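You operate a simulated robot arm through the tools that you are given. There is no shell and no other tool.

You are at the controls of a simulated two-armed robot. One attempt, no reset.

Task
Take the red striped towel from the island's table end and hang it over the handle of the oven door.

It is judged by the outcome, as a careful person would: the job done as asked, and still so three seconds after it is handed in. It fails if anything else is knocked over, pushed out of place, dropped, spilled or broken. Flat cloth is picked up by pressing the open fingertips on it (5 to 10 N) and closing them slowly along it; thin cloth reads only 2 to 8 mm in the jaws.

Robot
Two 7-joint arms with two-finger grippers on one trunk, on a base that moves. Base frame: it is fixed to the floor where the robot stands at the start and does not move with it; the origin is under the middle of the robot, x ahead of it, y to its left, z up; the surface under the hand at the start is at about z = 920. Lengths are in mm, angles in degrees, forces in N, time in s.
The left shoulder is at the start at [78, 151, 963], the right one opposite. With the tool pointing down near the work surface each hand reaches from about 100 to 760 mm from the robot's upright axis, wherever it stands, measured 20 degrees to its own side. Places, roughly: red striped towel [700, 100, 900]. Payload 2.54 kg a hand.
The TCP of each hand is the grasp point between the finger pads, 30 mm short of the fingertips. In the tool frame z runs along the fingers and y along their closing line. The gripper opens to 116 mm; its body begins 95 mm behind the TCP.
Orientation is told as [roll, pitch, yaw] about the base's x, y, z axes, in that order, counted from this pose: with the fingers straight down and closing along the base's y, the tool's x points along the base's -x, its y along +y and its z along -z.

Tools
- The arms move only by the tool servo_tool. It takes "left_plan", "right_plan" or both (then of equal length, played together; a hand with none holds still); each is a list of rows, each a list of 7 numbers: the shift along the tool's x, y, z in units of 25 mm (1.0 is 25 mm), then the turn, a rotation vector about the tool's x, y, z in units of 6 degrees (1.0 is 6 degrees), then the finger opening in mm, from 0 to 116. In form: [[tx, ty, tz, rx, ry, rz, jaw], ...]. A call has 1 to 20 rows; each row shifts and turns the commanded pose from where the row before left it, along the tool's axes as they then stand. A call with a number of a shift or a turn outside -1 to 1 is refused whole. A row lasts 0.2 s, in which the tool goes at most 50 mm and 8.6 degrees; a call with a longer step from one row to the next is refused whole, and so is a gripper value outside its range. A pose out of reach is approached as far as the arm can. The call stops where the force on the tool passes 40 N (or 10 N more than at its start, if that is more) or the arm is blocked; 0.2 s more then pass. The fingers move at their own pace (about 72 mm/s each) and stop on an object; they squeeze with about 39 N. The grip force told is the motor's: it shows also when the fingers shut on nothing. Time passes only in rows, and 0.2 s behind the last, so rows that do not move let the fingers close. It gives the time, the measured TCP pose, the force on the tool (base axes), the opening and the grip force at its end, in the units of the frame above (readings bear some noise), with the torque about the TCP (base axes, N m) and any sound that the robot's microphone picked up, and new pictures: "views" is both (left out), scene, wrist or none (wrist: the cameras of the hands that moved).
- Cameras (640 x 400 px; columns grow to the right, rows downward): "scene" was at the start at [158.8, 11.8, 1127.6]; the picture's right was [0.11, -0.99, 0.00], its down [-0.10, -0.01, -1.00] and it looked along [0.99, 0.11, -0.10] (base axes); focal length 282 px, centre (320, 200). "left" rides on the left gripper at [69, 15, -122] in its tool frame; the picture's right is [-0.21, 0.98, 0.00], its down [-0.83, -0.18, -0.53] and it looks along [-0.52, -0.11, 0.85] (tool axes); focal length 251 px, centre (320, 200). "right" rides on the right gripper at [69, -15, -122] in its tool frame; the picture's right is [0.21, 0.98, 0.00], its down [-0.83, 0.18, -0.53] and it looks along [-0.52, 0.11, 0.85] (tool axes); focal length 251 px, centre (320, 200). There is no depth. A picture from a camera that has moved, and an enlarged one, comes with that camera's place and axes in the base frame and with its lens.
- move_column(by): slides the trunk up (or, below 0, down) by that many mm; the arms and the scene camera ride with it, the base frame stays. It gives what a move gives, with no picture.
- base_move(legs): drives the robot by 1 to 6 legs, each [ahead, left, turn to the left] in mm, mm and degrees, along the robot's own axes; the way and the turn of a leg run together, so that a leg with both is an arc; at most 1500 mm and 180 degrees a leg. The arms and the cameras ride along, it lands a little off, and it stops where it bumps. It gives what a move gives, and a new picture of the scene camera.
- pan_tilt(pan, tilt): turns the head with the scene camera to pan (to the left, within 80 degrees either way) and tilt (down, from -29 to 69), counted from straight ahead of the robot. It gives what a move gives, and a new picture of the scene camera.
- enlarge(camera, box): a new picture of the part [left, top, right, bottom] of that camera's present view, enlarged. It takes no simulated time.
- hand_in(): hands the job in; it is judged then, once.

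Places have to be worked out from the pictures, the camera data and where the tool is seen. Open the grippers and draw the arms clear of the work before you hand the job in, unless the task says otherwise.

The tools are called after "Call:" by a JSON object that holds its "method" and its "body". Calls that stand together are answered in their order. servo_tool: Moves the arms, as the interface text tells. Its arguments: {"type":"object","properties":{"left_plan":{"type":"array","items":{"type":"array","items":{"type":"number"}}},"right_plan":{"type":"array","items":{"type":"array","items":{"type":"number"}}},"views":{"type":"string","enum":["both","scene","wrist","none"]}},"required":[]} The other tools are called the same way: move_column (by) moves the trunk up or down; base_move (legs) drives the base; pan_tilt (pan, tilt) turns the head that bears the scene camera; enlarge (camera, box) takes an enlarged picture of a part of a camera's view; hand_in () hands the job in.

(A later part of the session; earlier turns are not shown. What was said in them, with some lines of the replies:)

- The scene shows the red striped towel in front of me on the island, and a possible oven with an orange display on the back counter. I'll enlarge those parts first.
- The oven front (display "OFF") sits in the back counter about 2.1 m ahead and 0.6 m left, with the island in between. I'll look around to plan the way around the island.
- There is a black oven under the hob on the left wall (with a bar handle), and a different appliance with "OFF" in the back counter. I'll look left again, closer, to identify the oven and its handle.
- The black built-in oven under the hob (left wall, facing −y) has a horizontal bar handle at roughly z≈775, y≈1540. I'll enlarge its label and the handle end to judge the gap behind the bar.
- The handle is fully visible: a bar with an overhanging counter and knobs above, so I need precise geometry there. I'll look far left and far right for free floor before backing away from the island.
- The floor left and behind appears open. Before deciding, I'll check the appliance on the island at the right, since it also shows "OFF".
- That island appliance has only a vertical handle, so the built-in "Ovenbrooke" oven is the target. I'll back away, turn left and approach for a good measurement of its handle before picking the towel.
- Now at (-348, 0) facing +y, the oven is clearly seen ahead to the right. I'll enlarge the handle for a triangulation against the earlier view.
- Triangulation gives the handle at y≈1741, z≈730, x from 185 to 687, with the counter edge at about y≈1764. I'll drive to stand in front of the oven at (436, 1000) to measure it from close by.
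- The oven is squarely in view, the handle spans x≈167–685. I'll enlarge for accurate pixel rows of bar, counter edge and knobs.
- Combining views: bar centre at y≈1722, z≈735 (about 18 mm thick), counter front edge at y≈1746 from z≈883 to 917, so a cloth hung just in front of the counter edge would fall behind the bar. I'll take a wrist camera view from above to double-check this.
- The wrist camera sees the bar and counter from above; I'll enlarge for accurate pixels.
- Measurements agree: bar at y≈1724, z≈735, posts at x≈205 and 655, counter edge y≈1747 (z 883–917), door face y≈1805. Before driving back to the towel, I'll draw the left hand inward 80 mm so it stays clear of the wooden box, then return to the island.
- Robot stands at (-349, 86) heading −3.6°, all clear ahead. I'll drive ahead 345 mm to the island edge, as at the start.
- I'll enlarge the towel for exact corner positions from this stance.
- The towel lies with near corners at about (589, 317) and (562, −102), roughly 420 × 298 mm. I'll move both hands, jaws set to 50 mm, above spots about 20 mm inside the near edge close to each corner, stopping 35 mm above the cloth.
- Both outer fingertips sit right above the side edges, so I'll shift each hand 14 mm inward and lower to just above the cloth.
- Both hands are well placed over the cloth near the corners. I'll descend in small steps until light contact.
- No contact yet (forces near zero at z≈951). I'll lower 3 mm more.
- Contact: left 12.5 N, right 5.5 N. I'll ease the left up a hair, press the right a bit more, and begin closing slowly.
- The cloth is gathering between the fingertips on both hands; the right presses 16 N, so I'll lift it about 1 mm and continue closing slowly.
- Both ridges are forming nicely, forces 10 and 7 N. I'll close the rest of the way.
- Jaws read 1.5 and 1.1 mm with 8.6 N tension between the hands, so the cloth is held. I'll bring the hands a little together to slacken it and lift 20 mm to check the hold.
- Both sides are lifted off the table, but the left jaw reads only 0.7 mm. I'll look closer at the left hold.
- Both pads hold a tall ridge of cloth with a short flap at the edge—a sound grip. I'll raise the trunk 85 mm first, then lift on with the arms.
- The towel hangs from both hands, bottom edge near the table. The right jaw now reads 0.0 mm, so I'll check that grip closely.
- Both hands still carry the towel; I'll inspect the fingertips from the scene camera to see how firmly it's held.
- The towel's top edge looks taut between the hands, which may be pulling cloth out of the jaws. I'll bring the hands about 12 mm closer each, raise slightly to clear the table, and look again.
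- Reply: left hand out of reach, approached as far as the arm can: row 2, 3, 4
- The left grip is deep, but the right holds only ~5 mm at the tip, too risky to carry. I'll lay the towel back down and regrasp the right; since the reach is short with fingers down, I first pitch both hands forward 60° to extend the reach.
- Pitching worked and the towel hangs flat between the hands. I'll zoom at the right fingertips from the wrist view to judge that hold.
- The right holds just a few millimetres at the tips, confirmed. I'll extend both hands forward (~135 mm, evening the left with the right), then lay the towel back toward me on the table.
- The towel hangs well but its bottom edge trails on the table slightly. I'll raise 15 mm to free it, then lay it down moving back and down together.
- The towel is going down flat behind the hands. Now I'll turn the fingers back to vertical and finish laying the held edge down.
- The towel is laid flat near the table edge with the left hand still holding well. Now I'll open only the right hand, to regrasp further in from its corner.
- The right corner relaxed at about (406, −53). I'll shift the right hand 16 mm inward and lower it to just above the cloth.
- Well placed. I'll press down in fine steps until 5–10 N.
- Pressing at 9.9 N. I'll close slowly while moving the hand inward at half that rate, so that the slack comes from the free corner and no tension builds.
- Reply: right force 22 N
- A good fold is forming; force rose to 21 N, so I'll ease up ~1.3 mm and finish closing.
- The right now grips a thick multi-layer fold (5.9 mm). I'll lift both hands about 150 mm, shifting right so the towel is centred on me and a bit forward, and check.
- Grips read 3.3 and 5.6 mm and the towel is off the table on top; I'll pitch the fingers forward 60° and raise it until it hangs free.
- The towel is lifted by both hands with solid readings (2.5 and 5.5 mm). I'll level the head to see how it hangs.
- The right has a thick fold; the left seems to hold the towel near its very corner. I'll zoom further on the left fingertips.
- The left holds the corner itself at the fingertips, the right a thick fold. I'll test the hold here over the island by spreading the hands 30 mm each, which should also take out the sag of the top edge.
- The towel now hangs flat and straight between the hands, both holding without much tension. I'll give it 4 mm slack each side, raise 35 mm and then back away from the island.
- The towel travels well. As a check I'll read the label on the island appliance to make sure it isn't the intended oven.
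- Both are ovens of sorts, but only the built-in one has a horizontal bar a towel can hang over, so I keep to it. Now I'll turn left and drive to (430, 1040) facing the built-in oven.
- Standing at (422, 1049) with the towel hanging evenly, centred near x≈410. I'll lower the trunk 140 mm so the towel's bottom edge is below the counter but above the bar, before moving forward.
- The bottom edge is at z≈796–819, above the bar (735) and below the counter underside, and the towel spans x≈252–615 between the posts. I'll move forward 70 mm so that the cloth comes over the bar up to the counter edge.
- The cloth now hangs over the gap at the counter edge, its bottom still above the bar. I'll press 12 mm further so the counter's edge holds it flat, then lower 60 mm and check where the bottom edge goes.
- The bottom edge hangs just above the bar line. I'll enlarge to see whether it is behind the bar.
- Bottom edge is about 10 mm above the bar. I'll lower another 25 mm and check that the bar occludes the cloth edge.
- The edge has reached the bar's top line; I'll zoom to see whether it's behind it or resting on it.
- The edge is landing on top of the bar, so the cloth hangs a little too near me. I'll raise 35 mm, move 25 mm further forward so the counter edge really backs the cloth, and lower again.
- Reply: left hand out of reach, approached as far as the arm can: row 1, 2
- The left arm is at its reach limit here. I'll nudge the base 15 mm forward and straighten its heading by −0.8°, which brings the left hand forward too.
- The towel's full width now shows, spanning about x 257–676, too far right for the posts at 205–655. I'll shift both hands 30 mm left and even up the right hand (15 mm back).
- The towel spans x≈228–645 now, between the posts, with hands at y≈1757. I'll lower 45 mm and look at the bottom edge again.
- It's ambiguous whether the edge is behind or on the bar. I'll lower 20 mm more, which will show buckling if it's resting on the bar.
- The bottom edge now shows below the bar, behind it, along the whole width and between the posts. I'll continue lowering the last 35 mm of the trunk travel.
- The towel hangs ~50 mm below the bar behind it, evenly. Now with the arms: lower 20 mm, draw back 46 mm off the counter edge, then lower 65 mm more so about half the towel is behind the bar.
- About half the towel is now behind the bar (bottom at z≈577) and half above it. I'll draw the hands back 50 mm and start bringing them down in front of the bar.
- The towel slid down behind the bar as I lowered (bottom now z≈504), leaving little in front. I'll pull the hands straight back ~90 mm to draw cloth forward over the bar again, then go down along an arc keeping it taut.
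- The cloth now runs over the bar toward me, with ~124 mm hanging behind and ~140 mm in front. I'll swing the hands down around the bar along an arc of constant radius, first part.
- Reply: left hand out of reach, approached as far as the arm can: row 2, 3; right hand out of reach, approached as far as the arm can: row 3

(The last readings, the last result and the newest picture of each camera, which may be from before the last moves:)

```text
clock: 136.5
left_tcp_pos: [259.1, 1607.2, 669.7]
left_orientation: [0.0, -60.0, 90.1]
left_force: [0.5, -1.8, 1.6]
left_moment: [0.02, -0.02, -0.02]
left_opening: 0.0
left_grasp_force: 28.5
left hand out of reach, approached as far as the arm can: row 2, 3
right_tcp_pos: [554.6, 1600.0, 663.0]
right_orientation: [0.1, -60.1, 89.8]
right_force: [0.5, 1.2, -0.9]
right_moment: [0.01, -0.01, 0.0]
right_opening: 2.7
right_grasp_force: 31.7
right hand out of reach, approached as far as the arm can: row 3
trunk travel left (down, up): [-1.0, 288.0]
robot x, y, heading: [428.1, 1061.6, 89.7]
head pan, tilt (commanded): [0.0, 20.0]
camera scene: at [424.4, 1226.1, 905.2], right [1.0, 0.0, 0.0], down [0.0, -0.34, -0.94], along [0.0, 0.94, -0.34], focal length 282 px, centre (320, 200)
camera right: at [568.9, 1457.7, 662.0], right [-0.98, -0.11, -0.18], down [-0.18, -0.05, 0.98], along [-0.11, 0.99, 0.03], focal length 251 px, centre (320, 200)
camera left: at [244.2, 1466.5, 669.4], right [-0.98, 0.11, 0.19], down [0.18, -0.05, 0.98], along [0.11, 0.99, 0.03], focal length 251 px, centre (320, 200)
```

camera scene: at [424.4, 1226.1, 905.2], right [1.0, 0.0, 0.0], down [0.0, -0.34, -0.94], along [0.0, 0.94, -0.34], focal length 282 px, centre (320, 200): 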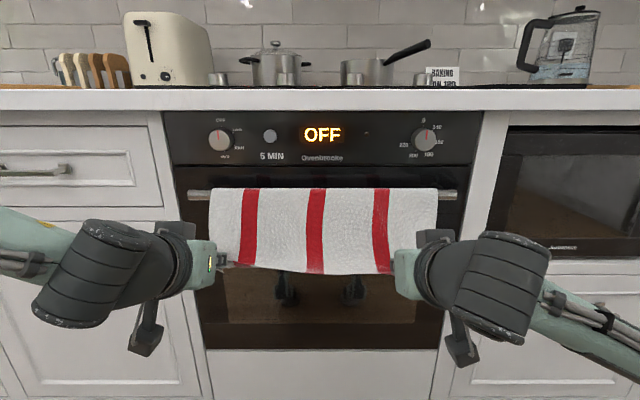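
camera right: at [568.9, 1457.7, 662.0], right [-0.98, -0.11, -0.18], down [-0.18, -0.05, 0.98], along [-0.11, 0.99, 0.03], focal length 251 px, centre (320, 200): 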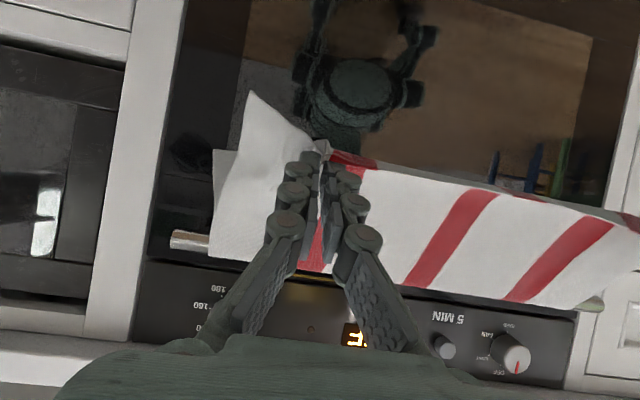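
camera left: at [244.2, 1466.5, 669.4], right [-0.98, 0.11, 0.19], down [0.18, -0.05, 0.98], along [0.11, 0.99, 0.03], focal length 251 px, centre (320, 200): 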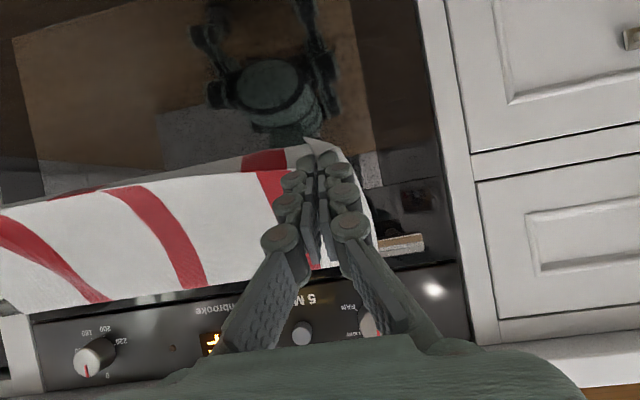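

The front half now drapes over the bar. I'll finish the arc, bringing the fingertips close below and in front of the bar at about z≈607.

Call:
{"method": "servo_tool", "body": {"left_plan": [[0.404, 0, 0.741, 0, 0, 0, 0], [0.205, 0, 0.765, 0, 0, 0, 0], [0.081, 0, 0.74, 0, 0, 0, 0], [-0.112, 0, 0.674, 0, 0, 0, 0], [0, 0, 0, 0, 0, 0, 0], [0, 0, 0, 0, 0, 0, 0]], "right_plan": [[0.294, 0, 0.77, 0, 0, 0, 0], [0.096, 0, 0.794, 0, 0, 0, 0], [-0.028, 0, 0.769, 0, 0, 0, 0], [-0.167, 0, 0.689, 0, 0, 0, 0], [0, 0, 0, 0, 0, 0, 0], [0, 0, 0, 0, 0, 0, 0]], "views": "both"}}

Call:
{"method": "enlarge", "body": {"camera": "scene", "box": [160, 150, 480, 350]}}

```text
clock: 137.9
left_tcp_pos: [259.0, 1662.5, 619.7]
left_orientation: [-0.1, -60.0, 90.1]
left_force: [0.3, 0.4, -0.4]
left_moment: [0.02, -0.03, -0.05]
left_opening: 0.1
left_grasp_force: 26.5
right_tcp_pos: [555.1, 1662.3, 621.3]
right_orientation: [0.2, -59.9, 89.7]
right_force: [0.3, -1.1, 0.3]
right_moment: [-0.01, 0.0, 0.04]
right_opening: 0.8
right_grasp_force: 28.3
trunk travel left (down, up): [-1.0, 288.0]
robot x, y, heading: [422.9, 1064.6, 90.0]
head pan, tilt (commanded): [0.0, 20.0]
camera scene: at [424.4, 1226.0, 905.2], right [1.0, 0.0, 0.0], down [0.0, -0.34, -0.94], along [0.0, 0.94, -0.34], focal length 282 px, centre (320, 200)
camera right: at [568.5, 1520.5, 620.5], right [-0.98, -0.11, -0.18], down [-0.18, -0.05, 0.98], along [-0.11, 0.99, 0.03], focal length 251 px, centre (320, 200)
camera left: at [244.7, 1522.8, 620.5], right [-0.98, 0.11, 0.19], down [0.18, -0.05, 0.98], along [0.11, 0.99, 0.03], focal length 251 px, centre (320, 200)
```

scene: 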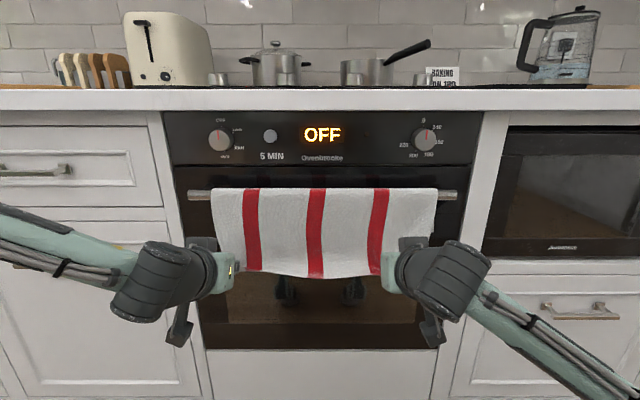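
right: 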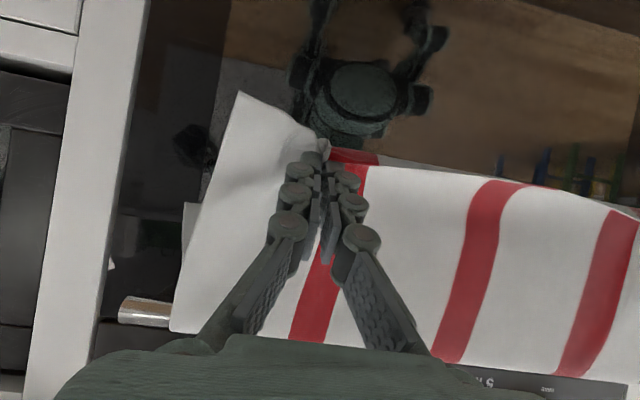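
left: 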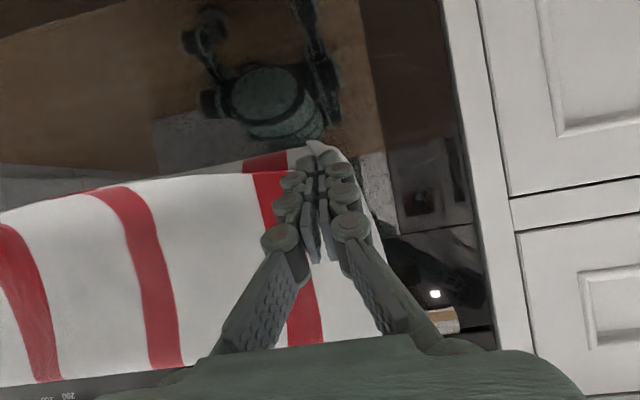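

```text
2.00 times, centred on (320, 250) of scene
camera zoom: at [424.4, 1226.0, 905.2], right [1.0, 0.0, 0.0], down [0.0, -0.34, -0.94], along [0.0, 0.94, -0.34], focal length 565 px, centre (320, 100)
```

zoom: 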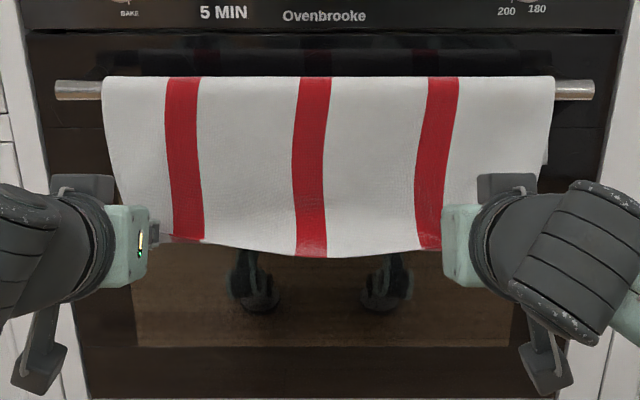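

The towel drapes neatly over the bar. As a safe test I'll release only the right hand first—opening slowly and drawing back along the fingers—while the left keeps holding.

Call:
{"method": "servo_tool", "body": {"right_plan": [[0, 0, 0, 0, 0, 0, 8], [0, 0, 0, 0, 0, 0, 18], [0, 0, 0, 0, 0, 0, 28], [0, 0, 0, 0, 0, 0, 34], [0, 0, -0.3, 0, 0, 0, 34], [0, 0, -0.6, 0, 0, 0, 34], [0, 0, -0.8, 0, 0, 0, 34], [0, 0, -0.8, 0, 0, 0, 34], [0, 0, 0, 0, 0, 0, 34], [0, 0, 0, 0, 0, 0, 34]], "views": "both"}}

Call:
{"method": "enlarge", "body": {"camera": "scene", "box": [160, 150, 480, 350]}}

```text
clock: 140.1
left_tcp_pos: [259.8, 1663.8, 619.3]
left_orientation: [-0.1, -60.1, 90.1]
left_force: [0.6, -2.8, 2.3]
left_moment: [0.0, -0.02, 0.05]
left_opening: 0.1
left_grasp_force: 28.1
right_tcp_pos: [554.6, 1607.8, 651.9]
right_orientation: [0.1, -60.0, 89.7]
right_force: [-0.9, -0.1, -0.8]
right_moment: [0.0, 0.01, -0.01]
right_opening: 33.9
right_grasp_force: 0.0
trunk travel left (down, up): [-1.0, 288.0]
robot x, y, heading: [422.8, 1063.0, 89.9]
head pan, tilt (commanded): [0.0, 20.0]
camera scene: at [424.4, 1226.1, 905.2], right [1.0, 0.0, 0.0], down [0.0, -0.34, -0.94], along [0.0, 0.94, -0.34], focal length 282 px, centre (320, 200)
camera right: at [568.7, 1466.3, 651.7], right [-0.98, -0.11, -0.18], down [-0.18, -0.05, 0.98], along [-0.11, 0.99, 0.03], focal length 251 px, centre (320, 200)
```

scene: 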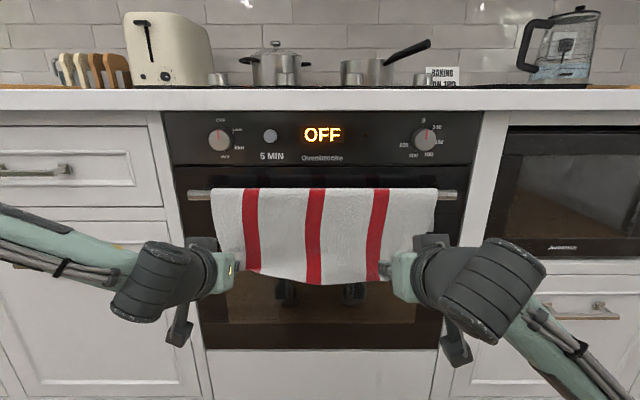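
right: 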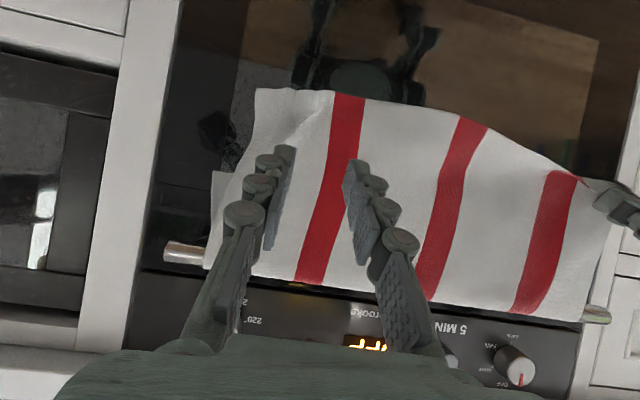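

```text
2.00 times, centred on (320, 250) of scene
camera zoom: at [424.4, 1226.1, 905.2], right [1.0, 0.0, 0.0], down [0.0, -0.34, -0.94], along [0.0, 0.94, -0.34], focal length 565 px, centre (320, 100)
```

zoom: 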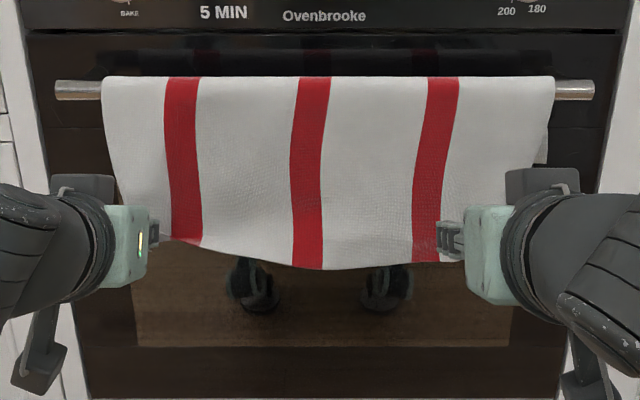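

The right part now hangs free and flat. I'll wait a second, drawing the right hand further back, and compare whether the cloth slides.

Call:
{"method": "servo_tool", "body": {"right_plan": [[0, -0.4, -0.6, 0, 0, 0, 34], [0, -0.4, -0.6, 0, 0, 0, 34], [0, 0, 0, 0, 0, 0, 34], [0, 0, 0, 0, 0, 0, 34], [0, 0, 0, 0, 0, 0, 34], [0, 0, 0, 0, 0, 0, 34]], "views": "both"}}

Call:
{"method": "enlarge", "body": {"camera": "scene", "box": [160, 150, 480, 350]}}

```text
clock: 141.5
left_tcp_pos: [259.6, 1663.9, 619.5]
left_orientation: [-0.1, -60.0, 90.1]
left_force: [0.5, -2.6, 1.2]
left_moment: [-0.04, -0.05, -0.04]
left_opening: 0.0
left_grasp_force: 29.3
right_tcp_pos: [573.7, 1588.1, 668.3]
right_orientation: [0.1, -60.0, 89.8]
right_force: [0.3, 0.7, 0.1]
right_moment: [-0.02, 0.0, 0.01]
right_opening: 34.1
right_grasp_force: 0.0
right hand out of reach, approached as far as the arm can: row 2
trunk travel left (down, up): [-1.0, 288.0]
robot x, y, heading: [420.9, 1066.3, 89.9]
head pan, tilt (commanded): [0.0, 20.0]
camera scene: at [424.4, 1226.1, 905.2], right [1.0, 0.0, 0.0], down [0.0, -0.34, -0.94], along [0.0, 0.94, -0.34], focal length 282 px, centre (320, 200)
camera right: at [587.0, 1446.1, 667.5], right [-0.98, -0.1, -0.18], down [-0.18, -0.05, 0.98], along [-0.11, 0.99, 0.03], focal length 251 px, centre (320, 200)
```

scene: 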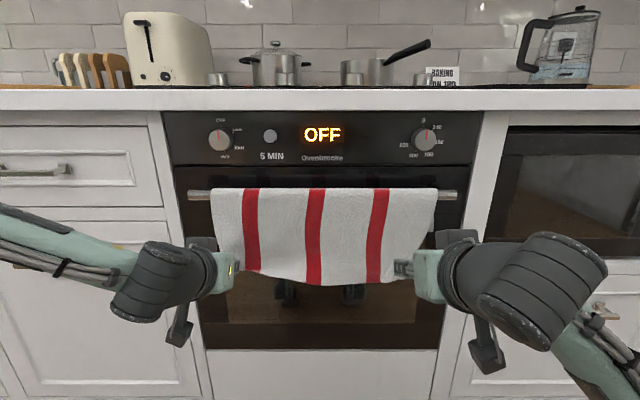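
right: 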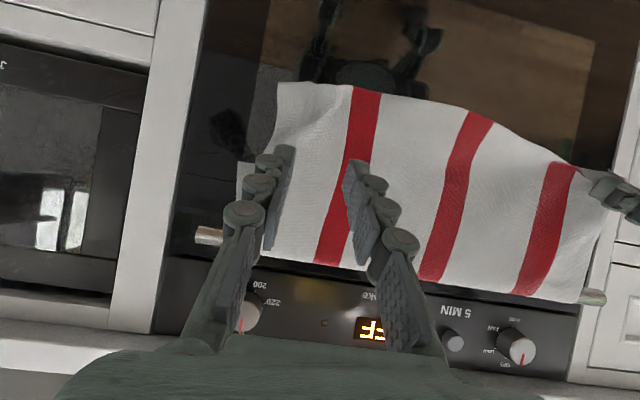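

```text
2.00 times, centred on (320, 250) of scene
camera zoom: at [424.4, 1226.1, 905.2], right [1.0, 0.0, 0.0], down [0.0, -0.34, -0.94], along [0.0, 0.94, -0.34], focal length 565 px, centre (320, 100)
```

zoom: 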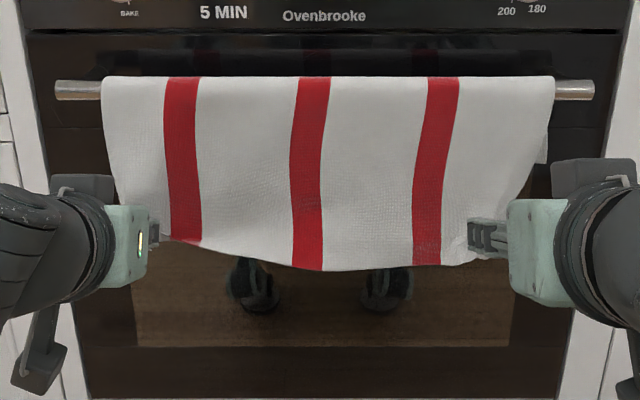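

No further slip: the free right half stays put on the bar. I'll now release the left the same way.

Call:
{"method": "servo_tool", "body": {"left_plan": [[0, 0, 0, 0, 0, 0, 6], [0, 0, 0, 0, 0, 0, 14], [0, 0, 0, 0, 0, 0, 22], [0, 0, 0, 0, 0, 0, 30], [0, 0, -0.2, 0, 0, 0, 30], [0, 0, -0.4, 0, 0, 0, 30], [0, 0, -0.6, 0, 0, 0, 30], [0, 0, -0.6, 0, 0, 0, 30], [0, 0, 0, 0, 0, 0, 30]], "views": "both"}}

Call:
{"method": "enlarge", "body": {"camera": "scene", "box": [160, 150, 480, 350]}}

```text
clock: 143.5
left_tcp_pos: [259.7, 1623.8, 641.0]
left_orientation: [-0.1, -60.0, 90.0]
left_force: [0.1, 0.3, 0.1]
left_moment: [0.04, -0.02, 0.0]
left_opening: 30.1
left_grasp_force: 0.1
right_tcp_pos: [573.1, 1587.4, 668.1]
right_orientation: [0.1, -60.0, 89.8]
right_force: [1.0, 0.0, 0.6]
right_moment: [0.0, 0.02, 0.0]
right_opening: 34.0
right_grasp_force: 0.0
trunk travel left (down, up): [-1.0, 288.0]
robot x, y, heading: [426.5, 1063.9, 89.9]
head pan, tilt (commanded): [0.0, 20.0]
camera scene: at [424.4, 1226.1, 905.2], right [1.0, 0.0, 0.0], down [0.0, -0.34, -0.94], along [0.0, 0.94, -0.34], focal length 282 px, centre (320, 200)
camera left: at [244.3, 1483.2, 642.9], right [-0.98, 0.11, 0.19], down [0.18, -0.05, 0.98], along [0.11, 0.99, 0.03], focal length 251 px, centre (320, 200)
```

scene: 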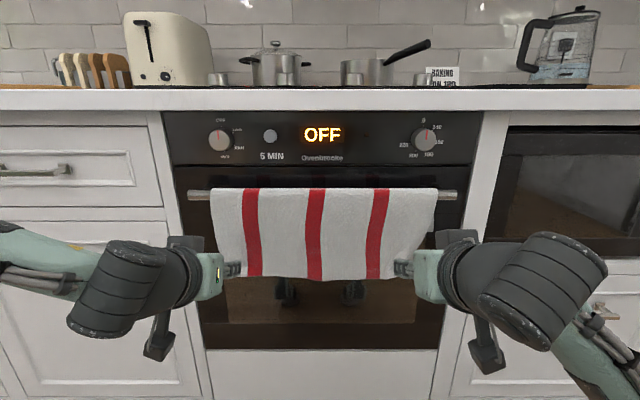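
left: 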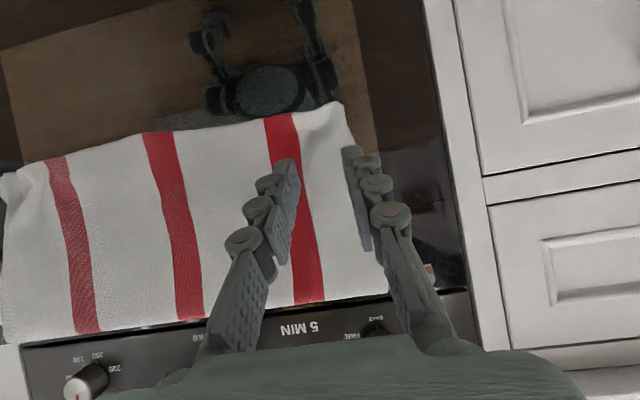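

```text
2.00 times, centred on (320, 250) of scene
camera zoom: at [424.4, 1226.1, 905.2], right [1.0, 0.0, 0.0], down [0.0, -0.34, -0.94], along [0.0, 0.94, -0.34], focal length 565 px, centre (320, 100)
```

zoom: 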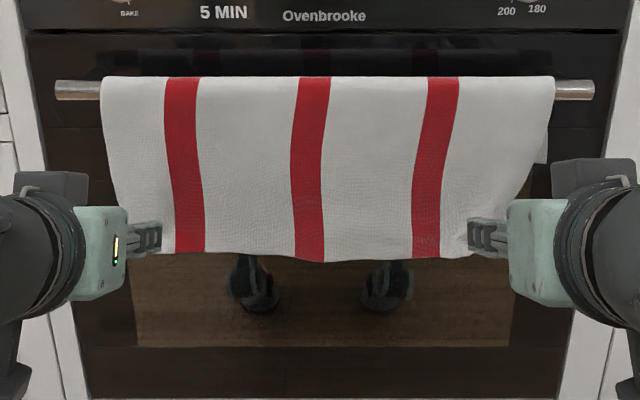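

Both hands are free and the towel hangs steadily, evenly spread over the bar. I'll back the base 60 mm (within space I used before) to draw the hands clear, and view the result.

Call:
{"method": "base_move", "body": {"legs": [[-60, 0, 0]]}}

Call:
{"method": "move_column", "body": {"by": 230}}

Call:
{"method": "pan_tilt", "body": {"pan": 0, "tilt": 30}}

```text
clock: 144.4
left_tcp_pos: [258.9, 1563.2, 642.4]
left_orientation: [-0.1, -59.9, 90.2]
left_force: [0.0, -0.3, -0.2]
left_moment: [0.02, -0.01, 0.02]
left_opening: 30.1
left_grasp_force: 0.0
right_tcp_pos: [572.5, 1529.5, 668.0]
right_orientation: [0.1, -60.0, 89.8]
right_force: [0.0, 0.3, -0.2]
right_moment: [0.03, 0.0, -0.02]
right_opening: 33.8
right_grasp_force: 0.0
trunk travel left (down, up): [-1.0, 288.0]
robot x, y, heading: [421.0, 1002.2, 90.0]
head pan, tilt (commanded): [0.0, 20.0]
camera scene: at [424.3, 1166.7, 905.2], right [1.0, 0.0, 0.0], down [0.0, -0.34, -0.94], along [0.0, 0.94, -0.34], focal length 282 px, centre (320, 200)
```

scene: 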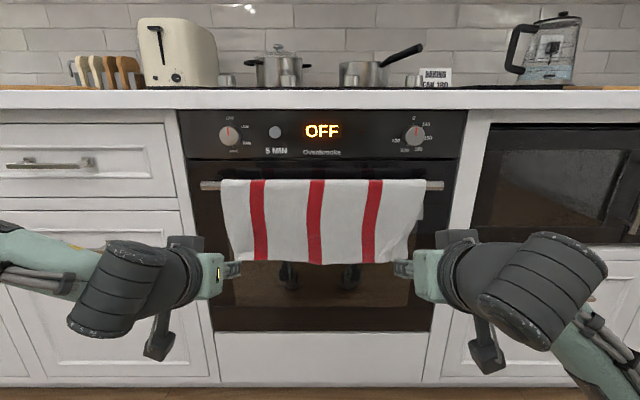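

```text
clock: 146.8
left_tcp_pos: [259.7, 1564.2, 872.6]
left_orientation: [-0.1, -60.1, 90.1]
left_force: [0.5, 0.2, 0.4]
left_moment: [-0.04, 0.02, -0.01]
left_opening: 30.1
left_grasp_force: 0.0
right_tcp_pos: [571.8, 1528.0, 897.8]
right_orientation: [0.1, -60.0, 89.8]
right_force: [-0.2, -0.5, 0.4]
right_moment: [-0.01, -0.01, 0.0]
right_opening: 34.1
right_grasp_force: 0.2
trunk travel left (down, up): [-231.0, 58.0]
robot x, y, heading: [423.3, 1001.7, 89.8]
head pan, tilt (commanded): [0.0, 20.0]
```

```text
clock: 147.6
left_tcp_pos: [259.2, 1565.1, 871.4]
left_orientation: [-0.1, -60.0, 90.1]
left_force: [0.2, 0.0, 0.5]
left_moment: [0.0, 0.02, -0.01]
left_opening: 29.7
left_grasp_force: 0.0
right_tcp_pos: [574.6, 1528.4, 897.9]
right_orientation: [0.0, -60.0, 89.7]
right_force: [-0.2, -0.9, -0.2]
right_moment: [0.02, -0.01, -0.01]
right_opening: 34.0
right_grasp_force: 0.0
trunk travel left (down, up): [-231.0, 58.0]
robot x, y, heading: [425.4, 1000.2, 89.9]
head pan, tilt (commanded): [0.0, 30.0]
camera scene: at [424.3, 1164.0, 1119.2], right [1.0, 0.0, 0.0], down [0.0, -0.5, -0.87], along [0.0, 0.87, -0.5], focal length 282 px, centre (320, 200)
```

scene: 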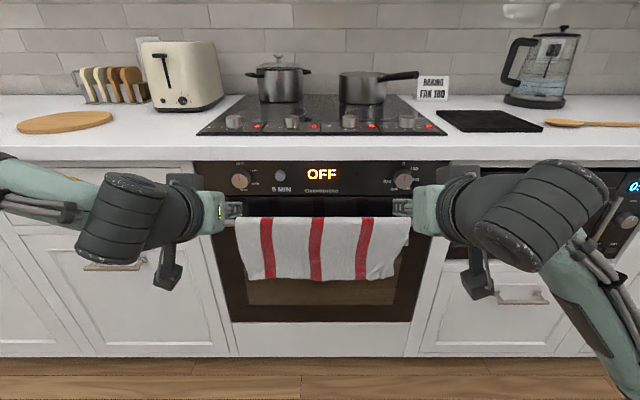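

The towel hangs over the bar, with front flap spread and nothing else disturbed. I'll open the grippers fully, draw the arms back, and take a final closer look.

Call:
{"method": "servo_tool", "body": {"left_plan": [[0, 0, -0.8, 0, 0, 0, 70], [0, 0, -0.8, 0, 0, 0, 116], [0, 0, -0.8, 0, 0, 0, 116], [0, 0, 0, 0, 0, 0, 116], [0, 0, 0, 0, 0, 0, 116]], "right_plan": [[0, 0, -0.8, 0, 0, 0, 70], [0, 0, -0.8, 0, 0, 0, 116], [0, 0, 0, 0, 0, 0, 116], [0, 0, 0, 0, 0, 0, 116], [0, 0, 0, 0, 0, 0, 116]], "views": "both"}}

Call:
{"method": "enlarge", "body": {"camera": "scene", "box": [220, 180, 420, 305]}}

```text
clock: 148.8
left_tcp_pos: [264.1, 1531.7, 903.7]
left_orientation: [-0.1, -59.9, 90.1]
left_force: [0.3, 0.5, 0.3]
left_moment: [0.01, -0.02, -0.04]
left_opening: 116.1
left_grasp_force: 0.1
left hand out of reach, approached as far as the arm can: row 2, 3
right_tcp_pos: [565.1, 1522.3, 922.7]
right_orientation: [0.1, -59.9, 89.8]
right_force: [-0.6, -0.6, 0.2]
right_moment: [0.03, -0.01, 0.0]
right_opening: 116.2
right_grasp_force: 0.0
right hand out of reach, approached as far as the arm can: row 1, 2
trunk travel left (down, up): [-231.0, 58.0]
robot x, y, heading: [426.1, 1001.2, 89.9]
head pan, tilt (commanded): [0.0, 30.0]
camera scene: at [424.3, 1164.0, 1119.2], right [1.0, 0.0, 0.0], down [0.0, -0.5, -0.87], along [0.0, 0.87, -0.5], focal length 282 px, centre (320, 200)
camera right: at [578.4, 1380.5, 922.6], right [-0.98, -0.1, -0.18], down [-0.18, -0.05, 0.98], along [-0.11, 0.99, 0.03], focal length 251 px, centre (320, 200)
camera left: at [248.5, 1390.6, 905.2], right [-0.98, 0.11, 0.19], down [0.18, -0.05, 0.98], along [0.11, 0.99, 0.03], focal length 251 px, centre (320, 200)
```

scene: 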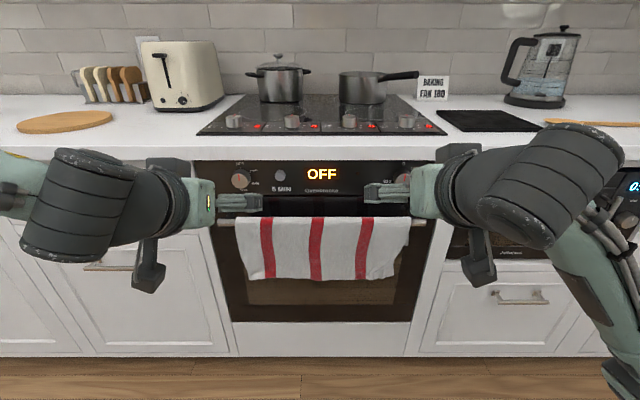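
right: 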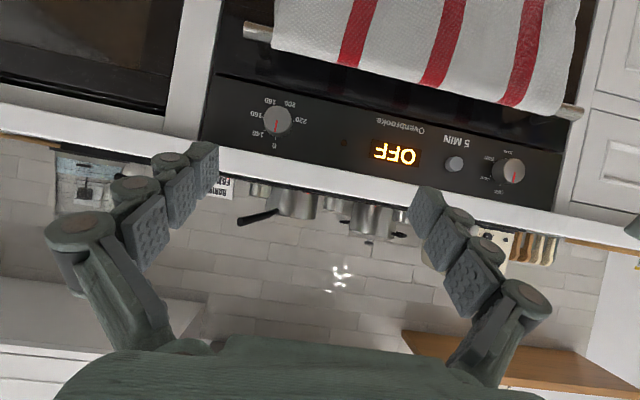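
left: 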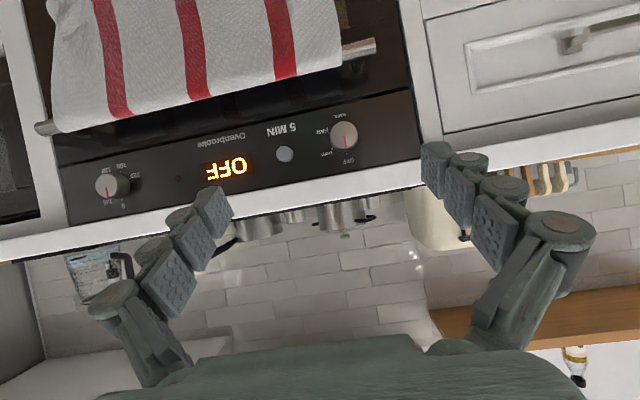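

```text
3.20 times, centred on (320, 242) of scene
camera zoom: at [424.3, 1164.0, 1119.2], right [1.0, 0.0, 0.0], down [0.0, -0.5, -0.87], along [0.0, 0.87, -0.5], focal length 904 px, centre (320, 64)
```

zoom: 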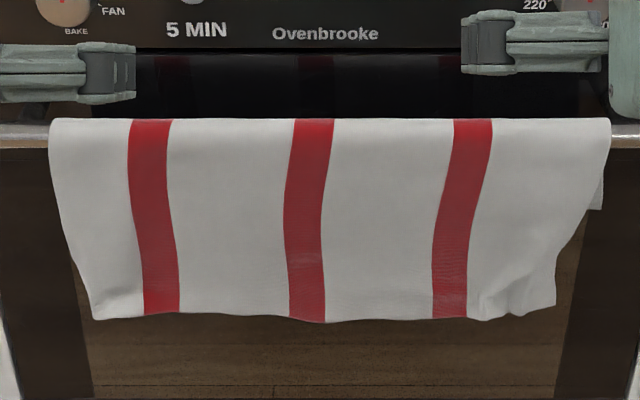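

The towel is stable and the knobs are unchanged. I'll move the base left 500 mm along my earlier path to be fully clear and check the hang from the side.

Call:
{"method": "base_move", "body": {"legs": [[0, 500, 0]]}}

Call:
{"method": "pan_tilt", "body": {"pan": -45, "tilt": 25}}

Call:
{"method": "enlarge", "body": {"camera": "scene", "box": [220, 140, 440, 278]}}

```text
clock: 154.1
left_tcp_pos: [-232.9, 1533.7, 904.1]
left_orientation: [-0.1, -60.0, 89.9]
left_force: [-0.2, 0.4, -0.3]
left_moment: [0.01, 0.0, 0.0]
left_opening: 116.0
left_grasp_force: 0.0
right_tcp_pos: [67.6, 1522.4, 922.8]
right_orientation: [0.1, -59.9, 89.5]
right_force: [0.3, -0.3, -0.6]
right_moment: [0.03, 0.0, 0.03]
right_opening: 116.0
right_grasp_force: 0.1
trunk travel left (down, up): [-231.0, 58.0]
robot x, y, heading: [-74.3, 1005.3, 89.8]
head pan, tilt (commanded): [0.0, 30.0]
camera scene: at [-73.5, 1165.2, 1119.2], right [1.0, 0.0, 0.0], down [0.0, -0.5, -0.87], along [0.0, 0.87, -0.5], focal length 282 px, centre (320, 200)
```

scene: 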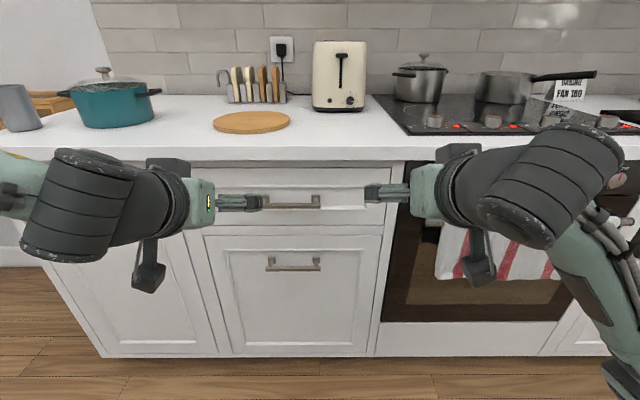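

```text
clock: 155.2
left_tcp_pos: [-232.6, 1531.8, 903.8]
left_orientation: [-0.2, -59.9, 89.9]
left_force: [-0.5, -0.2, 0.4]
left_moment: [0.01, -0.01, -0.01]
left_opening: 115.9
left_grasp_force: 0.1
right_tcp_pos: [68.7, 1521.8, 922.4]
right_orientation: [0.1, -59.9, 89.5]
right_force: [0.5, 0.5, -0.2]
right_moment: [-0.01, -0.01, 0.01]
right_opening: 116.1
right_grasp_force: 0.0
trunk travel left (down, up): [-231.0, 58.0]
robot x, y, heading: [-73.4, 1005.6, 89.5]
head pan, tilt (commanded): [-45.0, 25.0]
camera scene: at [-8.5, 1139.7, 1127.1], right [0.7, -0.71, 0.0], down [-0.3, -0.3, -0.91], along [0.64, 0.64, -0.42], focal length 282 px, centre (320, 200)
```

scene: 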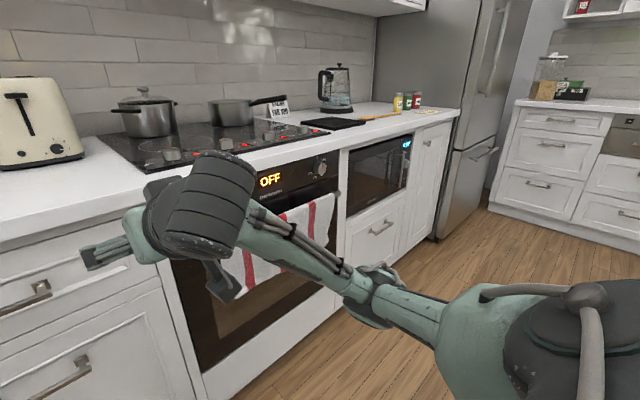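

```text
2.90 times, centred on (330, 209) of scene
camera zoom: at [-8.5, 1139.7, 1127.1], right [0.7, -0.71, 0.0], down [-0.3, -0.3, -0.91], along [0.64, 0.64, -0.42], focal length 818 px, centre (291, 174)
```

zoom: 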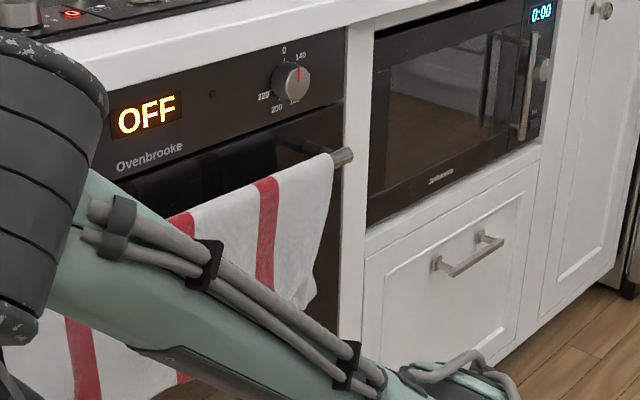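

Twelve seconds after release the towel still hangs steadily over the oven door's handle. The arms are clear, the grippers are open, and everything in view is where it was. I'm handing in the job.

Call:
{"method": "hand_in", "body": {}}

```text
The job is handed in.
```

The red striped towel is hanging over the handle of the built-in oven door. It had stayed in place for more than ten seconds after I let go, when I handed the job in. Nothing in view was knocked over or moved, the oven still reads OFF, and both arms are open and clear of the oven.

- **Hang:** The towel is spread across most of the bar and sits between its two mounts. It hangs unevenly, with about 18 to 20 cm in front and 9 to 11 cm behind.
- **Choice of oven:** The countertop oven on the island has only a vertical handle, which a towel can't hang over. I took the built-in oven under the hob to be the one you meant.
- **Regrip:** My first grip on the right side was too shallow to carry safely. I laid the towel back down on the island and took it again before driving over.
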